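You operate a simulated robot arm through the tools that you are given. There is no shell and no other tool. Be economical: measure what you need, move in short steps, check, and stop when the job is done.

The job below is to be done with a simulated robot arm. You get a single attempt, and the scene is never put back.

JOB
Open the mirror door, fetch the red lint brush from the top of the long table and set it on the shelf 3 of the mirror cupboard, then shut the door. Then take the blue case on the top of the kitchen counter and put it away on the side table shelf. Keep to this order. Set down upright: blue case.

Only the result counts: the job must be done as asked and must still hold three seconds after the hand-in. Knocking over, shifting, dropping, spilling or breaking anything else fails it.

ROBOT AND FRAMES
A 6-joint arm with a fingered hand on a trunk, on a base that drives. Base frame: it is fixed to the floor where the robot stands at the start and does not move with it; the origin is under the middle of the robot, x ahead of it, y to its left, z up. Readings come in mm, rad, newtons and seconds.
With the tool pointing down near the work surface it reaches from about 240 to 500 mm from the robot's upright axis, wherever it stands. Its first joint turns from -2.897 to 2.897 rad. Places, roughly: blue case [-9000, -1250, 1000]; lint brush [-1250, -750, 1000]; mirror door [600, 200, 1100]; shelf 3 of the mirror cupboard [700, 300, 1200]; side table shelf [-300, -6300, 200]. Payload 2.3 kg.
Tool frame: the origin (TCP) lies between the finger pads and is the grasp point; the fingertips stand 22 mm ahead of it; z points along the fingers, y is the line along which they close. The gripper opens to 112 mm. The gripper's body begins 60 mm behind the TCP. The gripper is a hand of 3 fingers: y runs from the thumb to the fingers, the wrist lies at [0, 0, -218] in the tool frame, and closing takes about 1.5 s.
Orientation is that of the tool frame in the base frame, as a unit quaternion [w, x, y, z]. With the fingers straight down and closing along the base's y, the tool's x points along the base's -x, its y along +y and its z along -z.

CONTROLS
- The arm moves only by the tool jog_arm. Its argument "steps" is a list of rows, each a list of 6 numbers: the shift along the tool's x, y, z in m, then the turn, a rotation vector about the tool's x, y, z in rad. In form: [[tx, ty, tz, wx, wy, wz], ...]. A call has 1 to 10 rows; each row shifts and turns the commanded pose from where the row before left it, along the tool's axes as they then stand. "hand" is the finger opening in m, from 0 to 0.112, set as the call begins (left out, the last holds). Each row takes 0.2 s and may step no farther than 50 mm and 0.15 rad from the row before; otherwise, or with a gripper value out of range, the whole call is refused. Where a pose cannot be reached the arm comes as near as it can. A force on the tool above 40 N (or 10 N above the force at the start of the call, whichever is more), or a blocked arm, ends the call early, and 0.2 s more pass. The fingers move at their own pace (about 72 mm/s each) and stop on an object; they squeeze with about 28 N. The grip force told is the motor's: it shows also when the fingers shut on nothing. Time passes only in rows, and 0.2 s behind the last, so rows that do not move let the fingers close. It gives the time, the measured TCP pose, the force on the tool (base axes), the opening and the grip force at its end, in the units of the frame above (readings bear some noise), with the torque about the TCP (base axes, N m) and any sound that the robot's microphone picked up, and new pictures: "pictures" is both (left out), scene, wrist or none.
- Cameras (640 x 400 px; columns grow to the right, rows downward): "scene" is now at [5.2, 132.1, 1584.2]; the picture's right is [-0.14, -0.99, 0.00], its down [-0.86, 0.12, -0.50] and it looks along [0.50, -0.07, -0.86] (base axes); focal length 279 px, centre (320, 200). "wrist" rides on the gripper at [66, 3, -80] in the tool frame; the picture's right is [-0.05, 1.00, 0.00], its down [-0.77, -0.04, -0.64] and it looks along [-0.64, -0.03, 0.77] (tool axes); focal length 275 px, centre (320, 200). There is no depth. A picture from a camera that has moved, and an enlarged one, comes with that camera's place and axes in the base frame and with its lens.
- lift_body(by): slides the trunk up (or, below 0, down) by that many mm; the arm and the scene camera ride with it, the base frame stays. It gives what a move gives, with no picture.
- base_move(legs): drives the robot by 1 to 6 legs, each [ahead, left, turn to the left] in mm, mm and rad, along the robot's own axes; the way and the turn of a leg run together, so that a leg with both is an arc; at most 1500 mm and 3.142 rad a leg. The arm and the cameras ride along, it lands a little off, and it stops where it bumps. It gives what a move gives, and a new picture of the scene camera.
- curl_fingers(finger1, finger2, thumb_bend): sets how far each is bent, from 0 (flat) to 1 (curled in); at 0.3 the hand is open as for a grip, at 0.7 the pads meet at the TCP. One left out holds its place. A second passes; each finger stops where it meets its share of the squeeze, and holds until it gets a number again. A gripper value or a shape takes the hand back. It gives what a move gives, with no picture; readings hold the bend of each and the force on the fingers (four entries, about 0 where the hand has none), thumb and palm.
- hand_shape(shape): the hand has 3 fingers and takes this shape, open, in about a second: jaw (thumb against the fingers, like two jaws); tri (thumb and two fingers); tip (a fingertip pinch); poke (one finger out to press); point (the index stretched); flat (the hand flat); cup (the hand cupped); fist (a fist). The gripper value then closes the fingers along that shape, each until it touches; the sizes above hold for jaw. It gives what a move gives, with no picture.
- pan_tilt(pan, tilt): turns the head with the scene camera to pan (to the left, within 2.705 rad either way) and tilt (down, from -0.506 to 1.204), counted from straight ahead of the robot. It gives what a move gives, and a new picture of the scene camera.
- inspect(camera, box): a new picture of the part [left, top, right, bottom] of that camera's present view, enlarged. The clock stands still meanwhile.
- sign_off(): hands the job in; it is judged then, once.

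Go step by step. Nothing tells you exact positions but the pictures and the camera data: compare them with the known pose of the tool, close in by small moves and look again before you grip or let go. The budget is 165 turns and 260 pictures, counting those below and the enlarged ones. Unless the task says otherwise, let go and move clear before handing in, and close with one line.

The tools are called after ">>>" as name(argument=value, ...) on one line, values as JSON. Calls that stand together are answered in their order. jog_arm: Moves the arm, as the interface text tells. Its arguments: {"type":"object","properties":{"steps":{"type":"array"},"hand":{"type":"number"},"pictures":{"type":"string","enum":["both","scene","wrist","none"]}},"required":["steps"]} The other tools are called the same way: lift_body (by) slides the trunk up or down; hand_shape (shape) gives the hand a shape; curl_fingers (finger1, finger2, thumb_bend) moves the fingers one by one; base_move (legs) drives the base; pan_tilt (pan, tilt) turns the head that bears the scene camera; inspect (camera, box) takes an enlarged picture of a part of a camera's view; sign_off () hands the job in.

At the start:

```text
time_s: 0.0
eef_pos: [281.8, 46.3, 999.8]
ee_rot: [0.0, -0.001, 1.0, 0.0]
force: [-0.2, 0.0, 0.2]
moment: [0.03, -0.02, 0.02]
finger_gap: 112.0
finger_force: 0.0
shape: jaw
bend: [0.3, 0.3, 0.3]
finger forces: [0.0, 0.1, 0.1, 0.0, 0.1, 0.0]
trunk travel left (down, up): [-525.0, 65.0]
robot x, y, heading: [0.2, 0.8, 0.002]
head pan, tilt: [-0.14, 1.042]
```

scene: 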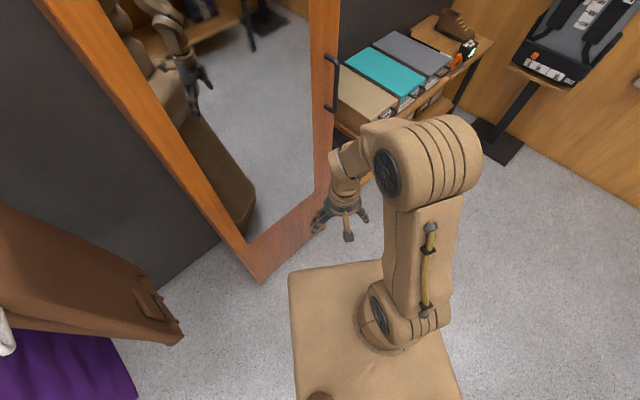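
wrist: 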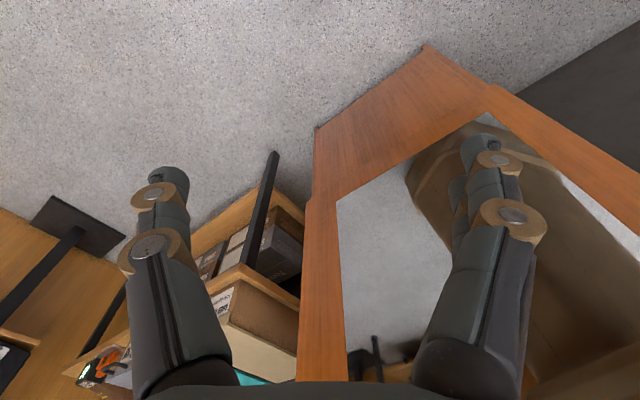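

I see the mirror door ahead with a black handle on its right edge. I'll look around with the head first to place things.

>>> pan_tilt(pan=0.0, tilt=0.4)

>>> pan_tilt(pan=0.9, tilt=0.4)

>>> pan_tilt(pan=-0.9, tilt=0.5)

>>> pan_tilt(pan=-2.3, tilt=0.5)

>>> pan_tilt(pan=2.5, tilt=0.5)

```text
time_s: 1.0
eef_pos: [281.3, 45.1, 999.3]
ee_rot: [0.0, 0.0, 1.0, 0.001]
force: [0.4, 0.1, 0.5]
moment: [-0.01, 0.03, 0.03]
finger_gap: 112.0
finger_force: 0.1
shape: jaw
bend: [0.3, 0.3, 0.3]
finger forces: [0.0, 0.0, 0.0, 0.0, 0.0, 0.1]
trunk travel left (down, up): [-525.0, 65.0]
robot x, y, heading: [-0.5, 0.2, 0.001]
head pan, tilt: [0.0, 0.4]
camera scene: at [31.5, 141.3, 1637.2], right [0.0, -1.0, 0.0], down [-0.39, 0.0, -0.92], along [0.92, 0.0, -0.39], focal length 279 px, centre (320, 200)
```

scene: 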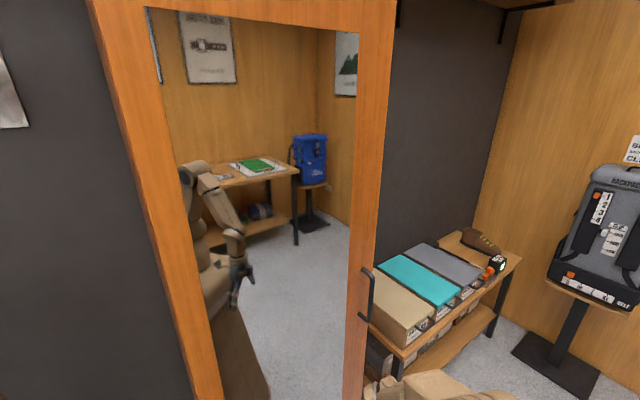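

```text
time_s: 2.2
eef_pos: [280.1, 46.1, 999.6]
ee_rot: [0.0, 0.0, 1.0, 0.0]
force: [0.0, -0.2, -0.4]
moment: [0.0, -0.02, 0.04]
finger_gap: 111.8
finger_force: 0.1
shape: jaw
bend: [0.3, 0.3, 0.3]
finger forces: [0.0, 0.1, 0.1, 0.0, 0.0, 0.0]
trunk travel left (down, up): [-525.0, 65.0]
robot x, y, heading: [0.5, 0.8, -0.002]
head pan, tilt: [0.901, 0.4]
camera scene: at [-3.5, 213.9, 1637.3], right [0.78, -0.62, 0.0], down [-0.24, -0.3, -0.92], along [0.57, 0.72, -0.39], focal length 279 px, centre (320, 200)
```

scene: 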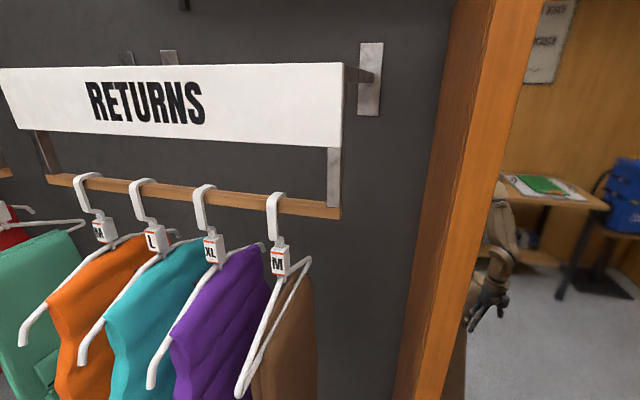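

```text
time_s: 4.0
eef_pos: [281.7, 45.7, 1000.3]
ee_rot: [0.001, 0.0, 1.0, 0.0]
force: [0.1, 1.0, 0.2]
moment: [-0.01, -0.01, 0.0]
finger_gap: 111.6
finger_force: 0.1
shape: jaw
bend: [0.3, 0.3, 0.3]
finger forces: [0.0, 0.1, 0.0, 0.0, 0.0, 0.0]
trunk travel left (down, up): [-525.0, 65.0]
robot x, y, heading: [1.6, 2.2, -0.006]
head pan, tilt: [-0.901, 0.499]
camera scene: at [-4.6, 70.1, 1628.2], right [-0.78, -0.62, 0.0], down [-0.3, 0.37, -0.88], along [0.55, -0.69, -0.48], focal length 279 px, centre (320, 200)
```

scene: 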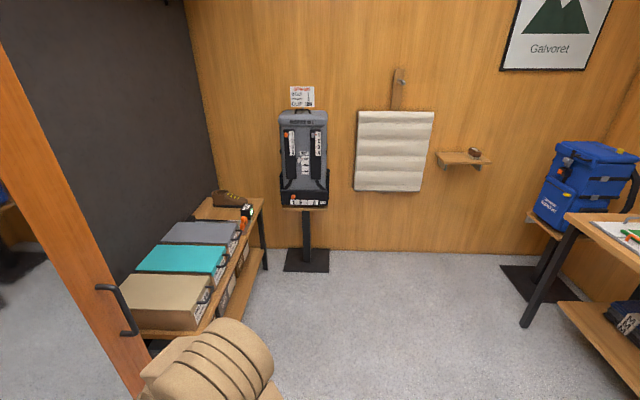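

```text
time_s: 5.6
eef_pos: [280.9, 46.9, 999.5]
ee_rot: [0.0, 0.0, 1.0, 0.0]
force: [-0.6, -0.1, 0.6]
moment: [0.0, 0.0, -0.02]
finger_gap: 111.9
finger_force: 0.0
shape: jaw
bend: [0.3, 0.3, 0.3]
finger forces: [0.1, 0.0, 0.1, 0.1, 0.0, 0.0]
trunk travel left (down, up): [-525.0, 65.0]
robot x, y, heading: [-1.7, 4.0, 0.001]
head pan, tilt: [-2.3, 0.499]
camera scene: at [-121.8, 73.5, 1628.2], right [-0.75, 0.67, 0.0], down [0.32, 0.36, -0.88], along [-0.58, -0.65, -0.48], focal length 279 px, centre (320, 200)
```

scene: 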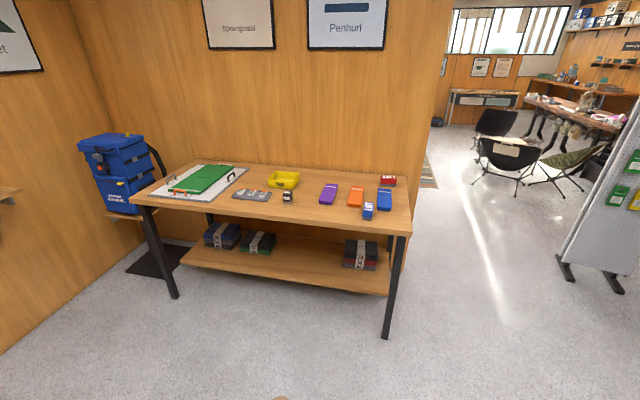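

```text
time_s: 9.4
eef_pos: [280.3, 45.0, 1000.5]
ee_rot: [0.0, 0.0, 1.0, 0.0]
force: [-0.4, 0.4, -0.8]
moment: [0.04, -0.02, 0.01]
finger_gap: 112.0
finger_force: 0.1
shape: jaw
bend: [0.3, 0.3, 0.3]
finger forces: [0.0, 0.1, 0.0, 0.0, 0.1, 0.0]
trunk travel left (down, up): [-525.0, 65.0]
robot x, y, heading: [-1.1, 1.0, 0.001]
head pan, tilt: [2.499, 0.499]
camera scene: at [-134.0, 195.9, 1628.1], right [0.6, 0.8, 0.0], down [0.38, -0.29, -0.88], along [-0.7, 0.53, -0.48], focal length 279 px, centre (320, 200)
```

scene: 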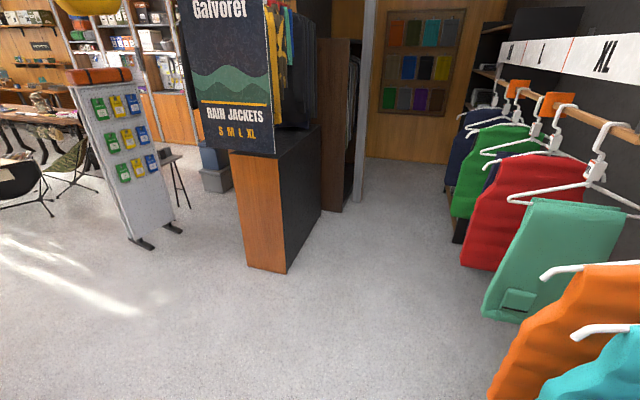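

The long table stands behind to the right with several small items. I'll look at it closer to find the red lint brush.

>>> pan_tilt(pan=-2.5, tilt=0.5)

>>> inspect(camera="scene", box=[60, 150, 380, 300])

>>> inspect(camera="scene", box=[200, 160, 380, 240])

```text
time_s: 13.3
eef_pos: [281.0, 46.7, 999.5]
ee_rot: [0.0, 0.0, 1.0, 0.0]
force: [-0.5, 0.3, 0.0]
moment: [-0.01, 0.02, 0.0]
finger_gap: 111.8
finger_force: 0.0
shape: jaw
bend: [0.3, 0.3, 0.3]
finger forces: [0.0, 0.0, 0.1, 0.0, 0.0, 0.0]
trunk travel left (down, up): [-525.0, 65.0]
robot x, y, heading: [3.0, -0.8, 0.003]
head pan, tilt: [-2.499, 0.499]
camera scene: at [-134.0, 86.8, 1628.2], right [-0.6, 0.8, 0.0], down [0.38, 0.29, -0.88], along [-0.7, -0.53, -0.48], focal length 279 px, centre (320, 200)
```

scene: 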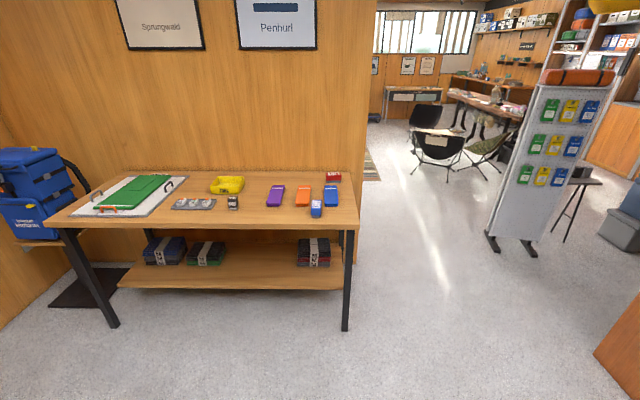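

```text
2.00 times, centred on (220, 225) of scene
camera zoom: at [-134.0, 86.8, 1628.2], right [-0.6, 0.8, 0.0], down [0.38, 0.29, -0.88], along [-0.7, -0.53, -0.48], focal length 557 px, centre (520, 150)
```

zoom: 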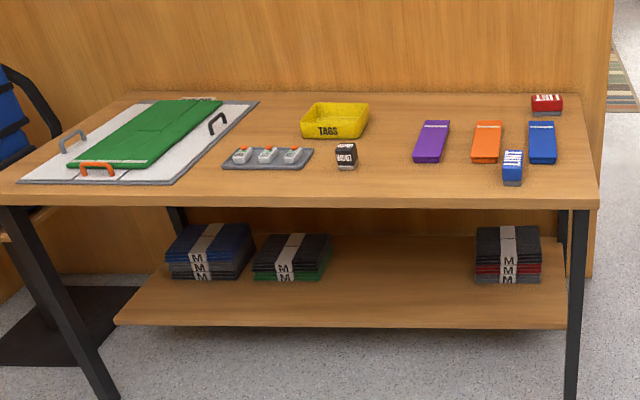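

```text
3.56 times, centred on (290, 200) of scene
camera zoom: at [-134.0, 86.8, 1628.2], right [-0.6, 0.8, 0.0], down [0.38, 0.29, -0.88], along [-0.7, -0.53, -0.48], focal length 990 px, centre (427, 200)
```

zoom: 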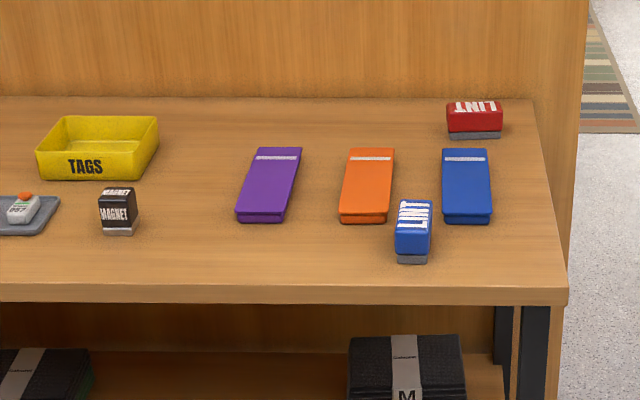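

The red lint brush is at the back right corner of the table, and the door handle comes out near (757, -10, 1000). I'll look at the door's geometry from top to bottom.

>>> pan_tilt(pan=0.3, tilt=-0.2)

>>> pan_tilt(pan=0.3, tilt=0.9)

>>> pan_tilt(pan=-0.2, tilt=0.7)

>>> inspect(camera="scene", box=[240, 100, 480, 250])

```text
time_s: 15.8
eef_pos: [280.6, 45.1, 998.8]
ee_rot: [0.0, 0.0, 1.0, -0.001]
force: [0.0, -0.1, -0.3]
moment: [-0.02, -0.01, -0.02]
finger_gap: 111.9
finger_force: 0.1
shape: jaw
bend: [0.3, 0.3, 0.3]
finger forces: [0.1, 0.0, 0.0, 0.1, 0.0, 0.0]
trunk travel left (down, up): [-525.0, 65.0]
robot x, y, heading: [-0.2, -0.6, 0.004]
head pan, tilt: [0.3, -0.201]
camera scene: at [18.3, 165.9, 1691.7], right [0.3, -0.96, 0.0], down [0.19, 0.06, -0.98], along [0.94, 0.29, 0.2], focal length 279 px, centre (320, 200)
```

scene: 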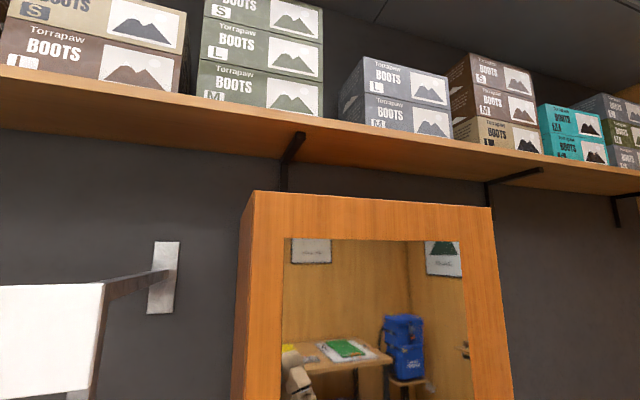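

```text
time_s: 17.1
eef_pos: [280.8, 45.6, 999.8]
ee_rot: [0.0, 0.001, 1.0, 0.0]
force: [-0.4, 0.4, -0.2]
moment: [0.01, 0.0, 0.05]
finger_gap: 111.7
finger_force: 0.0
shape: jaw
bend: [0.3, 0.3, 0.3]
finger forces: [0.0, 0.1, 0.0, 0.0, 0.0, 0.1]
trunk travel left (down, up): [-525.0, 65.0]
robot x, y, heading: [1.9, 0.7, -0.001]
head pan, tilt: [0.3, 0.901]
camera scene: at [11.0, 163.7, 1594.3], right [0.3, -0.96, 0.0], down [-0.75, -0.23, -0.62], along [0.59, 0.18, -0.78], focal length 279 px, centre (320, 200)
```

scene: 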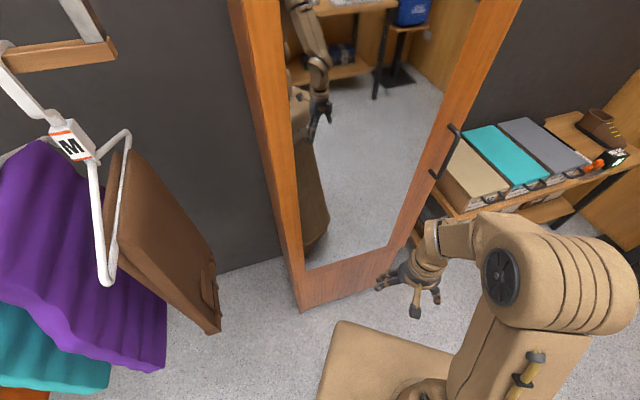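

```text
time_s: 18.0
eef_pos: [281.9, 45.9, 999.6]
ee_rot: [0.0, 0.0, 1.0, 0.001]
force: [0.3, 0.2, -0.9]
moment: [0.0, -0.01, -0.05]
finger_gap: 111.9
finger_force: 0.1
shape: jaw
bend: [0.3, 0.3, 0.3]
finger forces: [0.0, 0.1, 0.0, 0.1, 0.0, 0.1]
trunk travel left (down, up): [-525.0, 65.0]
robot x, y, heading: [-0.6, -1.9, 0.002]
head pan, tilt: [-0.201, 0.7]
camera scene: at [22.1, 124.5, 1610.4], right [-0.2, -0.98, 0.0], down [-0.63, 0.13, -0.76], along [0.75, -0.15, -0.64], focal length 279 px, centre (320, 200)
```

scene: 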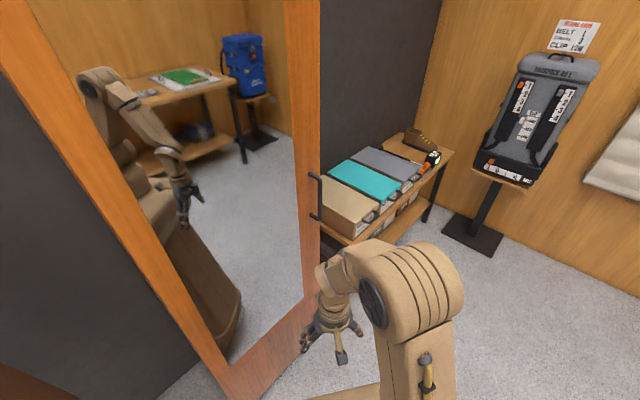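

```text
2.67 times, centred on (360, 175) of scene
camera zoom: at [22.1, 124.5, 1610.4], right [-0.2, -0.98, 0.0], down [-0.63, 0.13, -0.76], along [0.75, -0.15, -0.64], focal length 743 px, centre (213, 267)
```

zoom: 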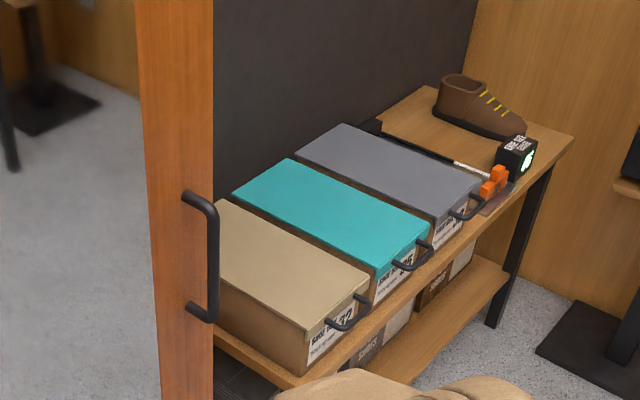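

The door is angled at about 45°: hinge edge near (400, 385), handle near (757, -10), opening towards me. I'll drive to a spot in front of the handle and face the door squarely.

>>> base_move(legs=[[0, -480, 0], [250, 0, 0], [0, 0, 0.75]])

>>> pan_tilt(pan=0.2, tilt=0.6)

```text
time_s: 24.3
eef_pos: [425.6, -255.5, 1000.1]
ee_rot: [-0.001, -0.366, 0.931, 0.0]
force: [0.4, 0.2, 0.3]
moment: [0.0, 0.04, 0.0]
finger_gap: 111.9
finger_force: 0.1
shape: jaw
bend: [0.3, 0.3, 0.3]
finger forces: [0.0, 0.0, 0.1, 0.1, 0.0, 0.0]
trunk travel left (down, up): [-525.0, 65.0]
robot x, y, heading: [248.4, -481.0, 0.754]
head pan, tilt: [-0.201, 0.7]
camera scene: at [182.3, -374.0, 1610.4], right [0.52, -0.85, 0.0], down [-0.55, -0.34, -0.77], along [0.65, 0.4, -0.64], focal length 279 px, centre (320, 200)
```

scene: 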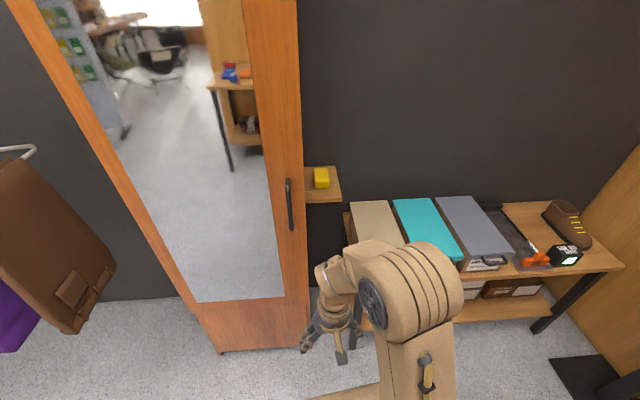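

```text
time_s: 25.2
eef_pos: [425.1, -256.2, 1000.0]
ee_rot: [0.0, -0.366, 0.931, 0.0]
force: [-0.9, -0.1, -0.2]
moment: [0.0, 0.02, -0.01]
finger_gap: 111.8
finger_force: 0.0
shape: jaw
bend: [0.3, 0.3, 0.3]
finger forces: [0.0, 0.0, 0.0, 0.0, 0.0, 0.1]
trunk travel left (down, up): [-525.0, 65.0]
robot x, y, heading: [249.3, -482.2, 0.746]
head pan, tilt: [0.201, 0.6]
camera scene: at [161.4, -346.4, 1619.1], right [0.81, -0.58, 0.0], down [-0.33, -0.46, -0.82], along [0.48, 0.67, -0.57], focal length 279 px, centre (320, 200)
```

scene: 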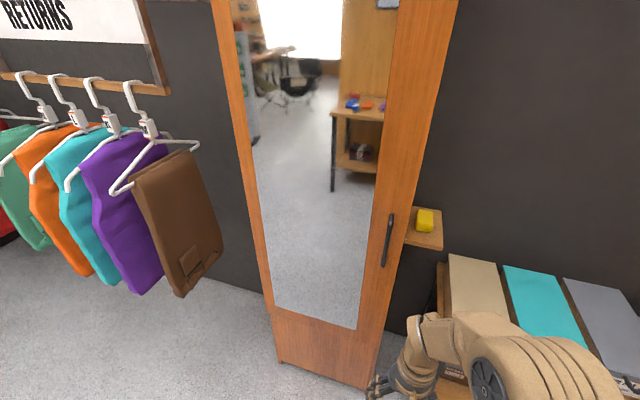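

Triangulating now gives the handle bar at about (646, 13, 1092), hinge line at (409, 379), and the door facing yaw 0.665. I'll turn the hand to horizontal about its wrist.

>>> jog_arm(steps=[[-0.031, 0, -0.0022, 0, -0.1428, 0], [-0.031, 0, -0.0022, 0, -0.1428, 0], [-0.031, 0, -0.0022, 0, -0.1428, 0], [-0.031, 0, -0.0022, 0, -0.1428, 0], [-0.031, 0, -0.0022, 0, -0.1428, 0], [-0.031, 0, -0.0022, 0, -0.1428, 0], [-0.031, 0, -0.0022, 0, -0.1428, 0], [-0.031, 0, -0.0022, 0, -0.1428, 0], [-0.031, 0, -0.0022, 0, -0.1428, 0], [-0.031, 0, -0.0022, 0, -0.1428, 0]], pictures="wrist")

>>> jog_arm(steps=[[-0.031, 0, -0.0022, 0, -0.1428, 0], [0.03, 0, 0, 0.04, 0, 0], [0.03, 0, 0, 0.04, 0, 0], [0.03, 0, 0, 0, 0, 0], [0.025, 0, 0, 0, 0, 0]])

```text
time_s: 27.4
eef_pos: [560.1, -93.4, 1194.7]
ee_rot: [0.593, -0.282, 0.721, 0.221]
force: [-0.3, 0.0, -0.3]
moment: [-0.02, 0.0, -0.03]
finger_gap: 111.5
finger_force: 0.1
shape: jaw
bend: [0.3, 0.3, 0.3]
finger forces: [0.0, 0.0, 0.0, 0.0, 0.1, 0.0]
out of reach, approached as far as the arm can: row 4, 5, 8, 9, 10
trunk travel left (down, up): [-525.0, 65.0]
robot x, y, heading: [250.2, -484.5, 0.747]
head pan, tilt: [0.201, 0.6]
camera wrist: at [489.8, -154.2, 1146.8], right [-0.66, 0.75, 0.03], down [-0.33, -0.33, 0.88], along [0.67, 0.57, 0.47], focal length 275 px, centre (320, 200)
```

wrist: 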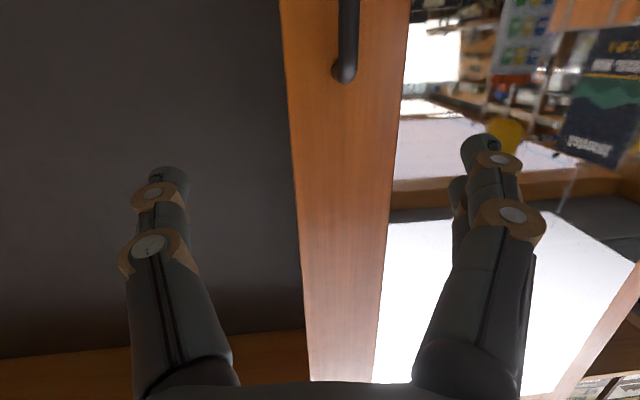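

```text
time_s: 28.6
eef_pos: [524.3, -65.5, 1138.6]
ee_rot: [0.652, -0.24, 0.687, 0.213]
force: [-0.3, -0.1, 0.0]
moment: [0.03, 0.01, 0.03]
finger_gap: 111.9
finger_force: 0.1
shape: jaw
bend: [0.3, 0.3, 0.3]
finger forces: [0.0, 0.0, 0.1, 0.1, 0.0, 0.0]
out of reach, approached as far as the arm can: row 1, 2, 3, 4, 5
trunk travel left (down, up): [-525.0, 65.0]
robot x, y, heading: [247.7, -482.4, 0.752]
head pan, tilt: [0.201, 0.6]
camera scene: at [161.2, -345.8, 1619.0], right [0.81, -0.58, 0.0], down [-0.33, -0.46, -0.82], along [0.48, 0.67, -0.57], focal length 279 px, centre (320, 200)
camera wrist: at [456.6, -116.7, 1076.7], right [-0.61, 0.79, 0.03], down [-0.46, -0.37, 0.81], along [0.65, 0.48, 0.59], focal length 275 px, centre (320, 200)
```

scene: 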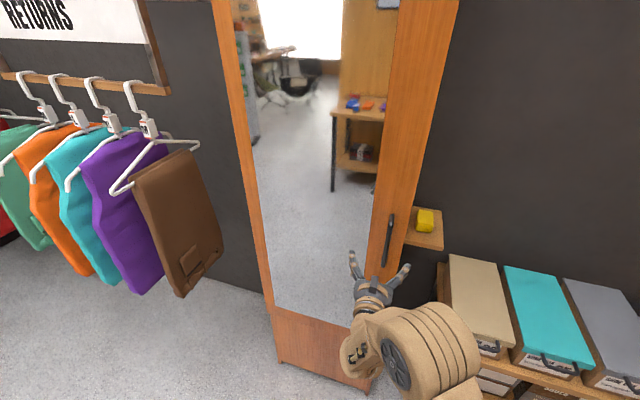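
wrist: 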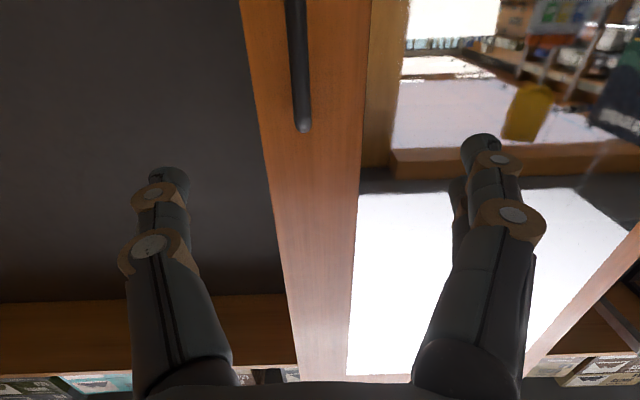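

The hand is level now and the handle sits about 139 mm ahead and 47 mm lower, agreeing with the wrist view. I'll move down and partly forward, then check.

>>> jog_arm(steps=[[0.02, -0.004, 0.03, 0, 0, 0], [0.02, -0.004, 0.03, 0, 0, 0]])

```text
time_s: 29.2
eef_pos: [558.3, -16.8, 1106.8]
ee_rot: [0.652, -0.24, 0.687, 0.213]
force: [0.2, 0.3, 0.4]
moment: [0.01, 0.02, 0.0]
finger_gap: 111.6
finger_force: 0.0
shape: jaw
bend: [0.3, 0.3, 0.3]
finger forces: [0.0, 0.0, 0.0, 0.0, 0.1, 0.0]
out of reach, approached as far as the arm can: row 1, 2
trunk travel left (down, up): [-525.0, 65.0]
robot x, y, heading: [252.1, -482.9, 0.748]
head pan, tilt: [0.201, 0.6]
camera scene: at [161.8, -346.0, 1619.1], right [0.81, -0.58, 0.0], down [-0.33, -0.46, -0.82], along [0.48, 0.67, -0.57], focal length 279 px, centre (320, 200)
camera wrist: at [490.5, -67.8, 1046.0], right [-0.61, 0.8, 0.03], down [-0.46, -0.37, 0.81], along [0.65, 0.48, 0.59], focal length 275 px, centre (320, 200)
```

scene: 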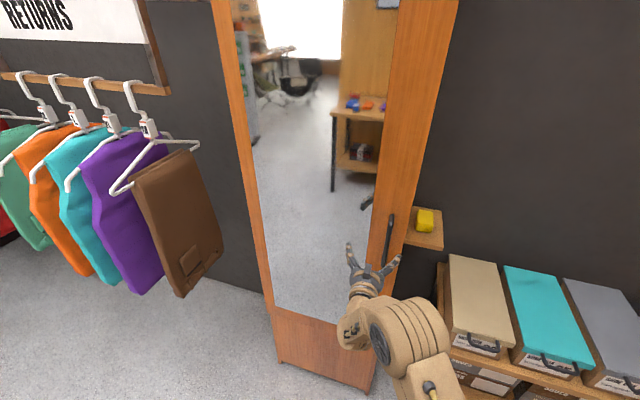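
wrist: 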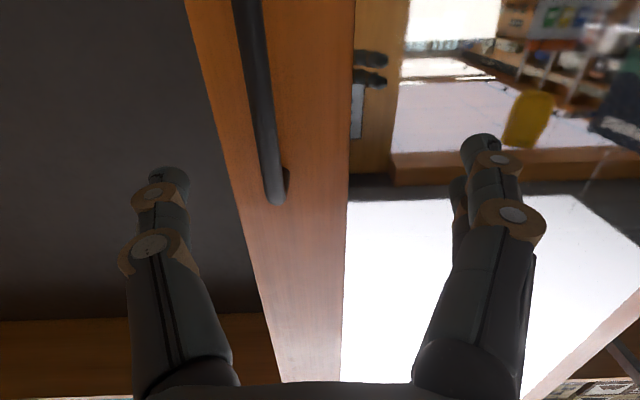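

The hand needs about 30 mm to the right (thumb side) and 83 mm forward. I'll shift sideways first and go part way forward.

>>> jog_arm(steps=[[0.008, -0.015, 0.015, 0, 0, 0], [0.007, -0.015, 0.015, 0, 0, 0], [0, 0, 0, 0, 0, 0]], pictures="wrist")

```text
time_s: 30.0
eef_pos: [588.5, 1.2, 1103.1]
ee_rot: [0.652, -0.24, 0.687, 0.213]
force: [-0.4, 0.5, 0.6]
moment: [0.0, -0.01, 0.0]
finger_gap: 112.1
finger_force: 0.1
shape: jaw
bend: [0.3, 0.3, 0.3]
finger forces: [0.0, 0.0, 0.1, 0.0, 0.0, 0.0]
out of reach, approached as far as the arm can: row 1, 2
trunk travel left (down, up): [-525.0, 65.0]
robot x, y, heading: [249.8, -481.8, 0.752]
head pan, tilt: [0.201, 0.6]
camera wrist: at [519.5, -49.2, 1042.0], right [-0.6, 0.8, 0.03], down [-0.46, -0.37, 0.81], along [0.65, 0.48, 0.59], focal length 275 px, centre (320, 200)
```

wrist: 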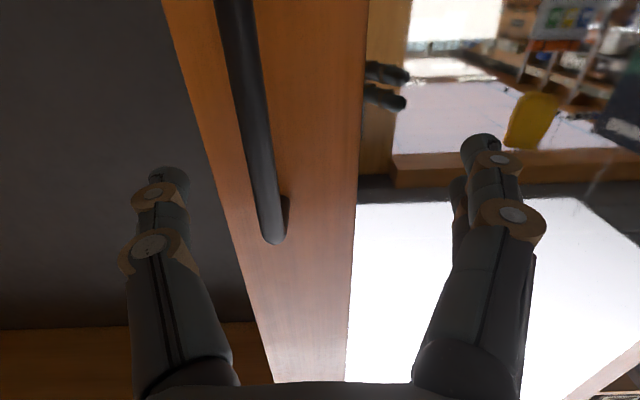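

The arm only partly follows here, which suggests it is near a joint limit. I'll lower the trunk 100 mm and raise the hand relative to it, to get a better arm posture.

>>> lift_body(by=-100)

>>> jog_arm(steps=[[-0.02, 0, 0, 0, 0, 0], [-0.02, 0, 0, 0, 0, 0], [-0.02, 0, 0, 0, 0, 0], [-0.02, 0, 0, 0, 0, 0]], pictures="wrist")

```text
time_s: 31.3
eef_pos: [588.4, 0.8, 1002.9]
ee_rot: [0.652, -0.24, 0.687, 0.213]
force: [-0.3, -0.4, 0.0]
moment: [-0.01, 0.01, 0.0]
finger_gap: 112.0
finger_force: 0.1
shape: jaw
bend: [0.3, 0.3, 0.3]
finger forces: [0.0, 0.0, 0.1, 0.1, 0.1, 0.0]
trunk travel left (down, up): [-425.0, 165.0]
robot x, y, heading: [252.0, -480.1, 0.752]
head pan, tilt: [0.201, 0.6]
```

```text
time_s: 32.3
eef_pos: [591.1, 4.7, 1082.2]
ee_rot: [0.651, -0.241, 0.687, 0.214]
force: [0.6, -0.6, -1.1]
moment: [0.0, 0.02, 0.01]
finger_gap: 111.9
finger_force: 0.0
shape: jaw
bend: [0.3, 0.3, 0.3]
finger forces: [0.0, 0.0, 0.0, 0.1, 0.1, 0.0]
trunk travel left (down, up): [-425.0, 165.0]
robot x, y, heading: [251.4, -480.0, 0.75]
head pan, tilt: [0.201, 0.6]
camera wrist: at [521.8, -45.3, 1022.0], right [-0.6, 0.8, 0.03], down [-0.46, -0.37, 0.81], along [0.65, 0.48, 0.59], focal length 275 px, centre (320, 200)
```

wrist: 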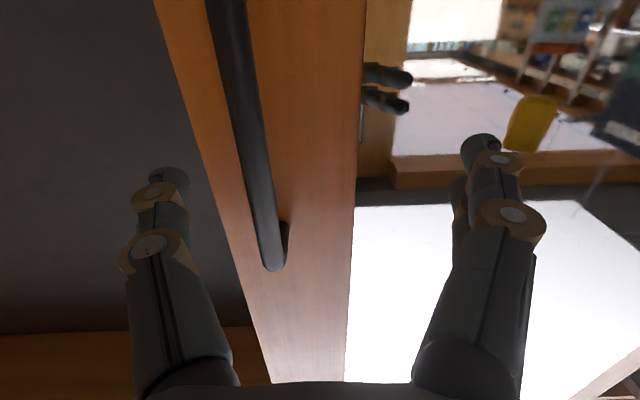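

Motion is now unhindered. The bar is 30 mm to the thumb side and about 40 mm ahead; I'll shift sideways and then advance.

>>> jog_arm(steps=[[0, -0.014, 0, 0, 0, 0], [0, -0.014, 0, 0, 0, 0], [0, 0, 0.018, 0, 0, 0]])

```text
time_s: 33.1
eef_pos: [622.8, -8.0, 1081.5]
ee_rot: [0.652, -0.24, 0.688, 0.212]
force: [-0.2, 0.2, -0.8]
moment: [0.03, 0.0, 0.03]
finger_gap: 111.8
finger_force: 0.0
shape: jaw
bend: [0.3, 0.3, 0.3]
finger forces: [0.1, 0.0, 0.1, 0.0, 0.0, 0.0]
trunk travel left (down, up): [-425.0, 165.0]
robot x, y, heading: [253.1, -483.7, 0.746]
head pan, tilt: [0.201, 0.6]
camera scene: at [161.7, -345.9, 1519.0], right [0.81, -0.58, 0.0], down [-0.33, -0.46, -0.82], along [0.48, 0.67, -0.57], focal length 279 px, centre (320, 200)
camera wrist: at [553.7, -57.2, 1021.3], right [-0.6, 0.8, 0.03], down [-0.46, -0.37, 0.81], along [0.65, 0.48, 0.59], focal length 275 px, centre (320, 200)
```

scene: 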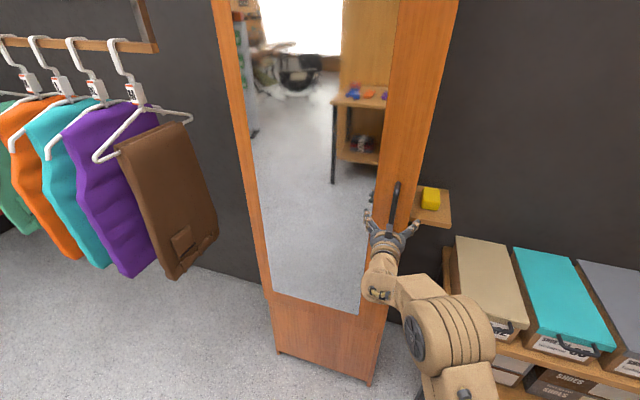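
wrist: 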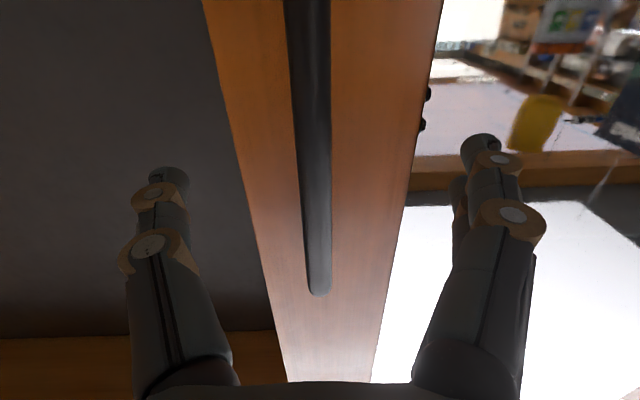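

The bar is centered between the thumb and fingers. I'll advance 16 mm and close.

>>> jog_arm(steps=[[0, 0, 0.008, 0, 0, 0], [0, 0, 0.008, 0, 0, 0]], pictures="none")

>>> jog_arm(steps=[[0, 0, 0, 0, 0, 0], [0, 0, 0, 0, 0, 0], [0, 0, 0, 0, 0, 0], [0, 0, 0, 0, 0, 0], [0, 0, 0, 0, 0, 0], [0, 0, 0, 0, 0, 0], [0, 0, 0, 0, 0, 0]], hand=0, pictures="wrist")

```text
time_s: 33.7
eef_pos: [634.4, 3.2, 1081.7]
ee_rot: [0.652, -0.24, 0.687, 0.213]
force: [0.2, 0.1, 0.4]
moment: [0.04, 0.02, -0.03]
finger_gap: 111.9
finger_force: 0.0
shape: jaw
bend: [0.3, 0.3, 0.3]
finger forces: [0.0, 0.0, 0.1, 0.1, 0.0, 0.1]
trunk travel left (down, up): [-425.0, 165.0]
robot x, y, heading: [249.6, -480.9, 0.752]
head pan, tilt: [0.201, 0.6]
```

```text
time_s: 35.3
eef_pos: [635.5, 2.5, 1081.0]
ee_rot: [0.651, -0.24, 0.688, 0.213]
force: [3.6, -1.4, -0.3]
moment: [0.0, 0.04, -0.03]
finger_gap: 0.0
finger_force: 28.0
shape: jaw
bend: [0.64, 0.65, 0.74]
finger forces: [1.2, 2.1, 0.0, 0.0, 24.0, 0.1]
trunk travel left (down, up): [-425.0, 165.0]
robot x, y, heading: [248.4, -481.6, 0.753]
head pan, tilt: [0.201, 0.6]
camera wrist: at [567.0, -48.1, 1020.3], right [-0.6, 0.8, 0.03], down [-0.46, -0.37, 0.81], along [0.65, 0.48, 0.59], focal length 275 px, centre (320, 200)
```

wrist: 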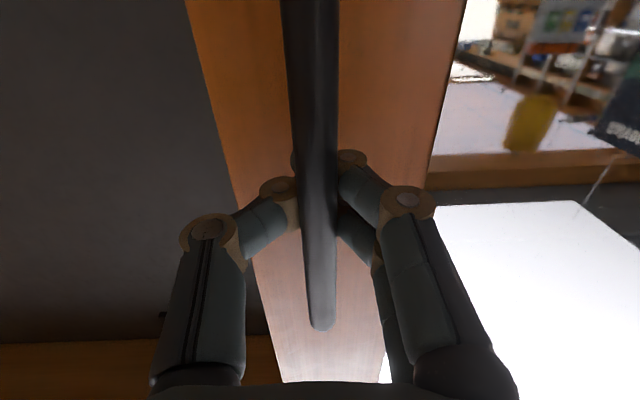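

The fingers are hooked around the bar. I'll drive the base on a small arc about the hinge to start opening the door and watch the force.

>>> base_move(legs=[[-52, 70, -0.1]])

```text
time_s: 36.4
eef_pos: [595.9, -16.9, 1080.6]
ee_rot: [0.662, -0.205, 0.698, 0.18]
force: [0.1, 0.1, -2.1]
moment: [0.03, -0.01, 0.01]
finger_gap: 0.0
finger_force: 27.7
shape: jaw
bend: [0.64, 0.65, 0.74]
finger forces: [2.8, 3.5, 0.0, 0.1, 22.3, 0.0]
trunk travel left (down, up): [-425.0, 165.0]
robot x, y, heading: [164.8, -458.2, 0.651]
head pan, tilt: [0.201, 0.6]
camera scene: at [90.0, -317.5, 1519.0], right [0.75, -0.66, 0.0], down [-0.37, -0.42, -0.83], along [0.55, 0.62, -0.56], focal length 279 px, centre (320, 200)
```

scene: 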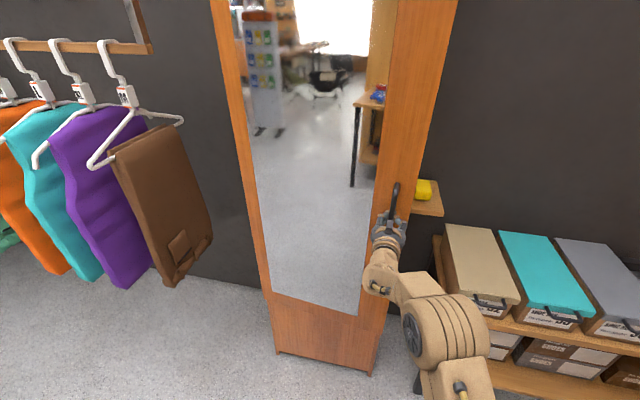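

The door follows with hardly any force. I'll continue the same arc.

>>> base_move(legs=[[-78, 105.3, -0.15], [-78, 105.3, -0.15], [-78, 105.3, -0.15]])

```text
time_s: 39.4
eef_pos: [407.7, -57.3, 1081.7]
ee_rot: [0.685, -0.044, 0.726, 0.026]
force: [0.6, 7.4, 0.7]
moment: [0.01, 0.01, -0.01]
finger_gap: 0.0
finger_force: 28.1
shape: jaw
bend: [0.65, 0.66, 0.74]
finger forces: [5.8, 6.0, 0.0, 0.1, 2.3, 0.0]
trunk travel left (down, up): [-425.0, 165.0]
robot x, y, heading: [-172.6, -270.4, 0.194]
head pan, tilt: [0.201, 0.6]
camera scene: at [-179.8, -105.3, 1518.8], right [0.39, -0.92, 0.0], down [-0.52, -0.22, -0.82], along [0.76, 0.32, -0.57], focal length 279 px, centre (320, 200)
```

scene: 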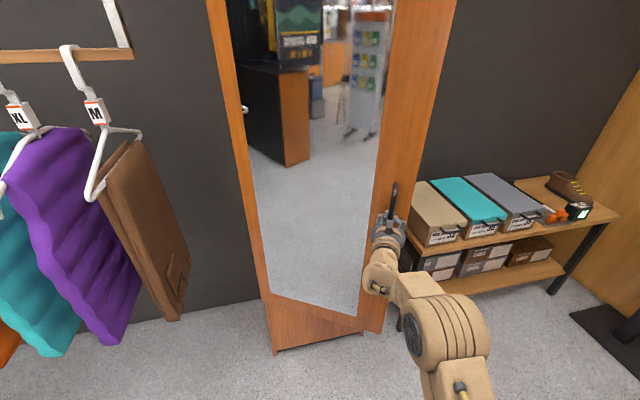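

The door is open ~0.56 rad and following well. Continuing the arc.

>>> base_move(legs=[[-78, 107, -0.15], [-78, 105.5, -0.15], [-78, 105.5, -0.15]])

```text
time_s: 42.5
eef_pos: [218.7, -12.3, 1081.2]
ee_rot: [0.674, 0.119, 0.718, -0.126]
force: [0.6, 2.1, -1.0]
moment: [0.01, -0.08, -0.03]
finger_gap: 0.0
finger_force: 27.8
shape: jaw
bend: [0.66, 0.66, 0.75]
finger forces: [5.5, 4.7, 0.0, 0.0, 7.2, 0.0]
trunk travel left (down, up): [-425.0, 165.0]
robot x, y, heading: [-394.1, 49.9, -0.259]
head pan, tilt: [0.201, 0.6]
camera scene: at [-331.0, 199.4, 1519.0], right [-0.05, -1.0, 0.0], down [-0.56, 0.03, -0.83], along [0.82, -0.05, -0.56], focal length 279 px, centre (320, 200)
```

scene: 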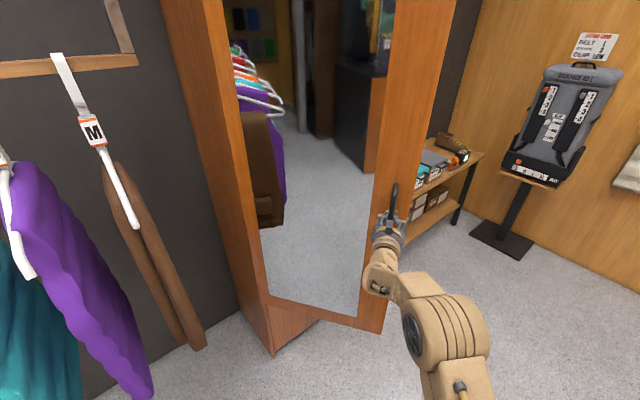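

Door open ~1.0 rad. Three more arc legs take it past 80°.

>>> base_move(legs=[[-78.5, 104.5, -0.15], [-78.5, 104.5, -0.15], [-78.5, 104.5, -0.15]])

>>> pan_tilt(pan=0.8, tilt=0.7)

```text
time_s: 45.5
eef_pos: [69.1, 111.0, 1080.7]
ee_rot: [0.629, 0.277, 0.673, -0.274]
force: [0.5, 0.2, -0.1]
moment: [-0.02, -0.01, 0.01]
finger_gap: 0.2
finger_force: 28.1
shape: jaw
bend: [0.68, 0.69, 0.77]
finger forces: [0.1, 0.0, 0.1, 0.0, 0.6, 0.0]
trunk travel left (down, up): [-425.0, 165.0]
robot x, y, heading: [-452.7, 432.2, -0.706]
head pan, tilt: [0.201, 0.6]
camera scene: at [-336.0, 539.2, 1519.1], right [-0.48, -0.88, 0.0], down [-0.49, 0.27, -0.83], along [0.72, -0.4, -0.56], focal length 279 px, centre (320, 200)
```

scene: 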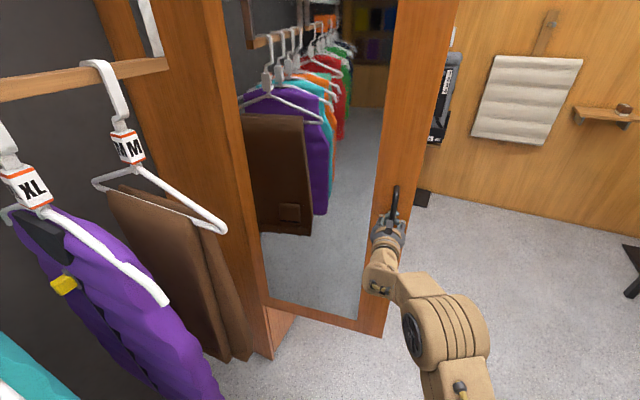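

```text
time_s: 46.5
eef_pos: [69.5, 112.4, 1080.6]
ee_rot: [0.629, 0.277, 0.673, -0.274]
force: [0.8, -0.6, 0.0]
moment: [0.01, -0.01, 0.0]
finger_gap: 0.2
finger_force: 27.8
shape: jaw
bend: [0.68, 0.69, 0.77]
finger forces: [0.1, 0.0, 0.0, 0.0, 0.1, 0.1]
trunk travel left (down, up): [-425.0, 165.0]
robot x, y, heading: [-460.1, 434.0, -0.702]
head pan, tilt: [0.799, 0.7]
camera scene: at [-328.8, 589.6, 1510.5], right [0.09, -1.0, 0.0], down [-0.64, -0.06, -0.77], along [0.76, 0.07, -0.64], focal length 279 px, centre (320, 200)
```

scene: 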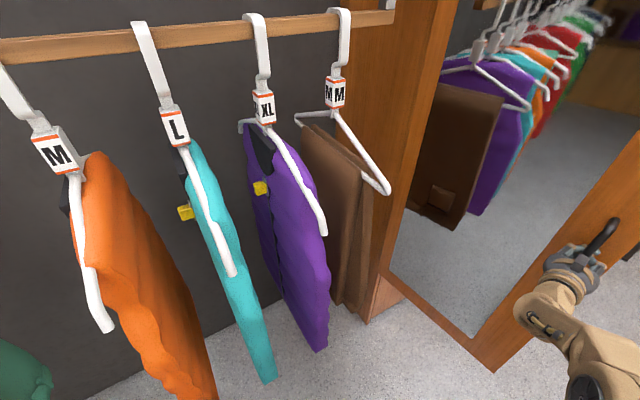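

The door is at about 83°. The finger forces have dropped, so I'll check the grip with the wrist camera.

>>> inspect(camera="wrist", box=[0, 0, 640, 400])

```text
1.00 times, centred on (320, 200) of wrist (not enlarged: the box is as wide or as high as the picture)
camera zoom: at [10.6, 172.1, 1020.3], right [0.72, 0.7, 0.03], down [-0.42, 0.41, 0.81], along [0.55, -0.59, 0.59], focal length 275 px, centre (320, 200)
```

zoom: 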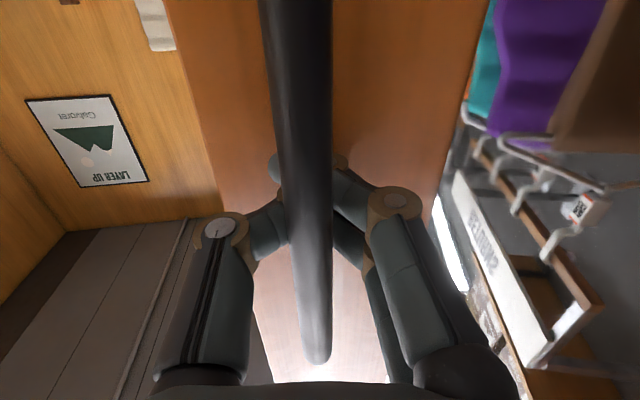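

The fingers are still around the bar and the door stands near 83°. I'll open the hand and withdraw straight back.

>>> jog_arm(steps=[[0, 0, 0, 0, 0, 0], [0, 0, 0, 0, 0, 0], [0, 0, 0, 0, 0, 0], [0, 0, 0, 0, 0, 0], [0, 0, 0, 0, 0, 0], [0, 0, 0, 0, 0, 0], [0, 0, 0, 0, 0, 0], [0, 0, -0.02, 0, 0, 0], [0, 0, -0.03, 0, 0, 0], [0, 0, -0.03, 0, 0, 0]], hand=0.112, pictures="wrist")

>>> base_move(legs=[[-250, 0, 0]])

```text
time_s: 48.8
eef_pos: [10.7, 168.0, 1085.1]
ee_rot: [0.629, 0.276, 0.674, -0.273]
force: [0.4, -0.5, 0.5]
moment: [-0.02, -0.02, 0.0]
finger_gap: 112.0
finger_force: 0.1
shape: jaw
bend: [0.3, 0.3, 0.3]
finger forces: [0.1, 0.0, 0.0, 0.0, 0.0, 0.0]
trunk travel left (down, up): [-425.0, 165.0]
robot x, y, heading: [-459.9, 436.9, -0.699]
head pan, tilt: [0.799, 0.7]
camera wrist: at [-46.5, 229.6, 1024.1], right [0.72, 0.7, 0.03], down [-0.42, 0.41, 0.81], along [0.55, -0.59, 0.59], focal length 275 px, centre (320, 200)
```

wrist: 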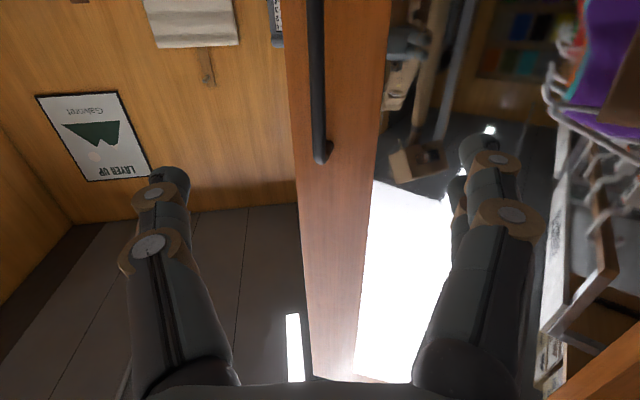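

```text
time_s: 50.6
eef_pos: [-178.7, 329.0, 1085.2]
ee_rot: [0.629, 0.277, 0.673, -0.274]
force: [0.1, 0.6, -0.3]
moment: [-0.02, -0.01, -0.01]
finger_gap: 112.2
finger_force: 0.1
shape: jaw
bend: [0.3, 0.3, 0.3]
finger forces: [0.0, 0.1, 0.0, 0.0, 0.1, 0.1]
trunk travel left (down, up): [-425.0, 165.0]
robot x, y, heading: [-648.2, 593.5, -0.705]
head pan, tilt: [0.799, 0.7]
camera scene: at [-519.2, 751.4, 1510.4], right [0.1, -1.0, 0.0], down [-0.64, -0.06, -0.77], along [0.76, 0.07, -0.64], focal length 279 px, centre (320, 200)
```

scene: 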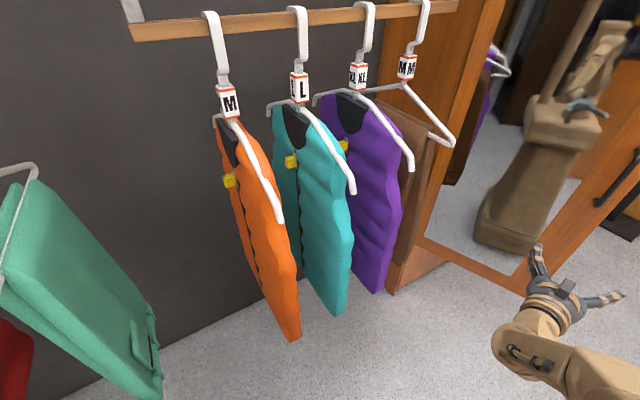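

The hand is clear of the door. I'll turn the head to the long table from here to triangulate the lint brush and check the floor.

>>> pan_tilt(pan=-1.37, tilt=0.5)

>>> inspect(camera="scene", box=[200, 130, 440, 280])

>>> pan_tilt(pan=0.0, tilt=0.5)

```text
time_s: 52.6
eef_pos: [-177.8, 329.7, 1084.7]
ee_rot: [0.629, 0.277, 0.673, -0.274]
force: [-0.8, 0.0, -0.7]
moment: [-0.01, 0.02, 0.0]
finger_gap: 111.9
finger_force: 0.0
shape: jaw
bend: [0.3, 0.3, 0.3]
finger forces: [0.1, 0.1, 0.0, 0.0, 0.0, 0.0]
trunk travel left (down, up): [-425.0, 165.0]
robot x, y, heading: [-645.8, 596.4, -0.704]
head pan, tilt: [-1.37, 0.499]
camera scene: at [-646.9, 662.9, 1528.2], right [-0.88, 0.48, 0.0], down [0.23, 0.42, -0.88], along [-0.42, -0.77, -0.48], focal length 279 px, centre (320, 200)
```

scene: 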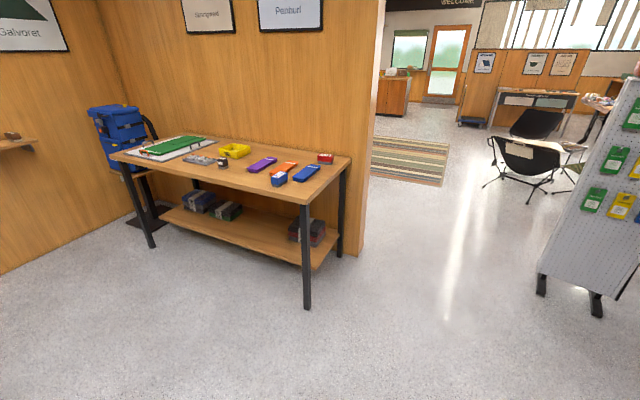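

```text
2.67 times, centred on (320, 205) of scene
camera zoom: at [-646.9, 662.9, 1528.2], right [-0.88, 0.48, 0.0], down [0.23, 0.42, -0.88], along [-0.42, -0.77, -0.48], focal length 743 px, centre (320, 187)
```

zoom: 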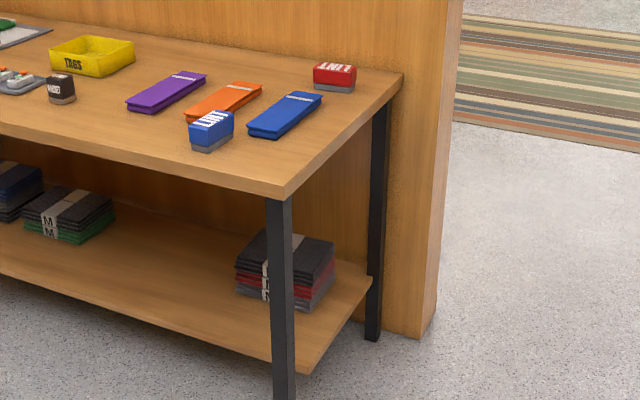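

```text
time_s: 54.1
eef_pos: [-177.7, 328.7, 1084.8]
ee_rot: [0.628, 0.276, 0.674, -0.273]
force: [-0.1, 0.3, 0.3]
moment: [-0.01, -0.03, 0.01]
finger_gap: 111.8
finger_force: 0.1
shape: jaw
bend: [0.3, 0.3, 0.3]
finger forces: [0.0, 0.1, 0.1, 0.0, 0.0, 0.0]
trunk travel left (down, up): [-425.0, 165.0]
robot x, y, heading: [-647.3, 595.7, -0.702]
head pan, tilt: [0.0, 0.499]
camera scene: at [-533.8, 683.7, 1528.2], right [-0.65, -0.76, 0.0], down [-0.36, 0.31, -0.88], along [0.67, -0.57, -0.48], focal length 279 px, centre (320, 200)
```

scene: 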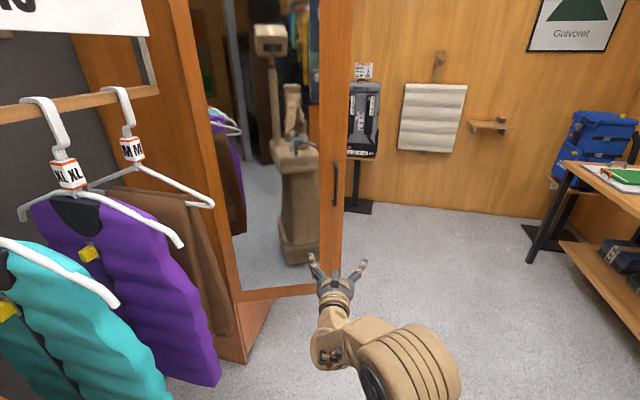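

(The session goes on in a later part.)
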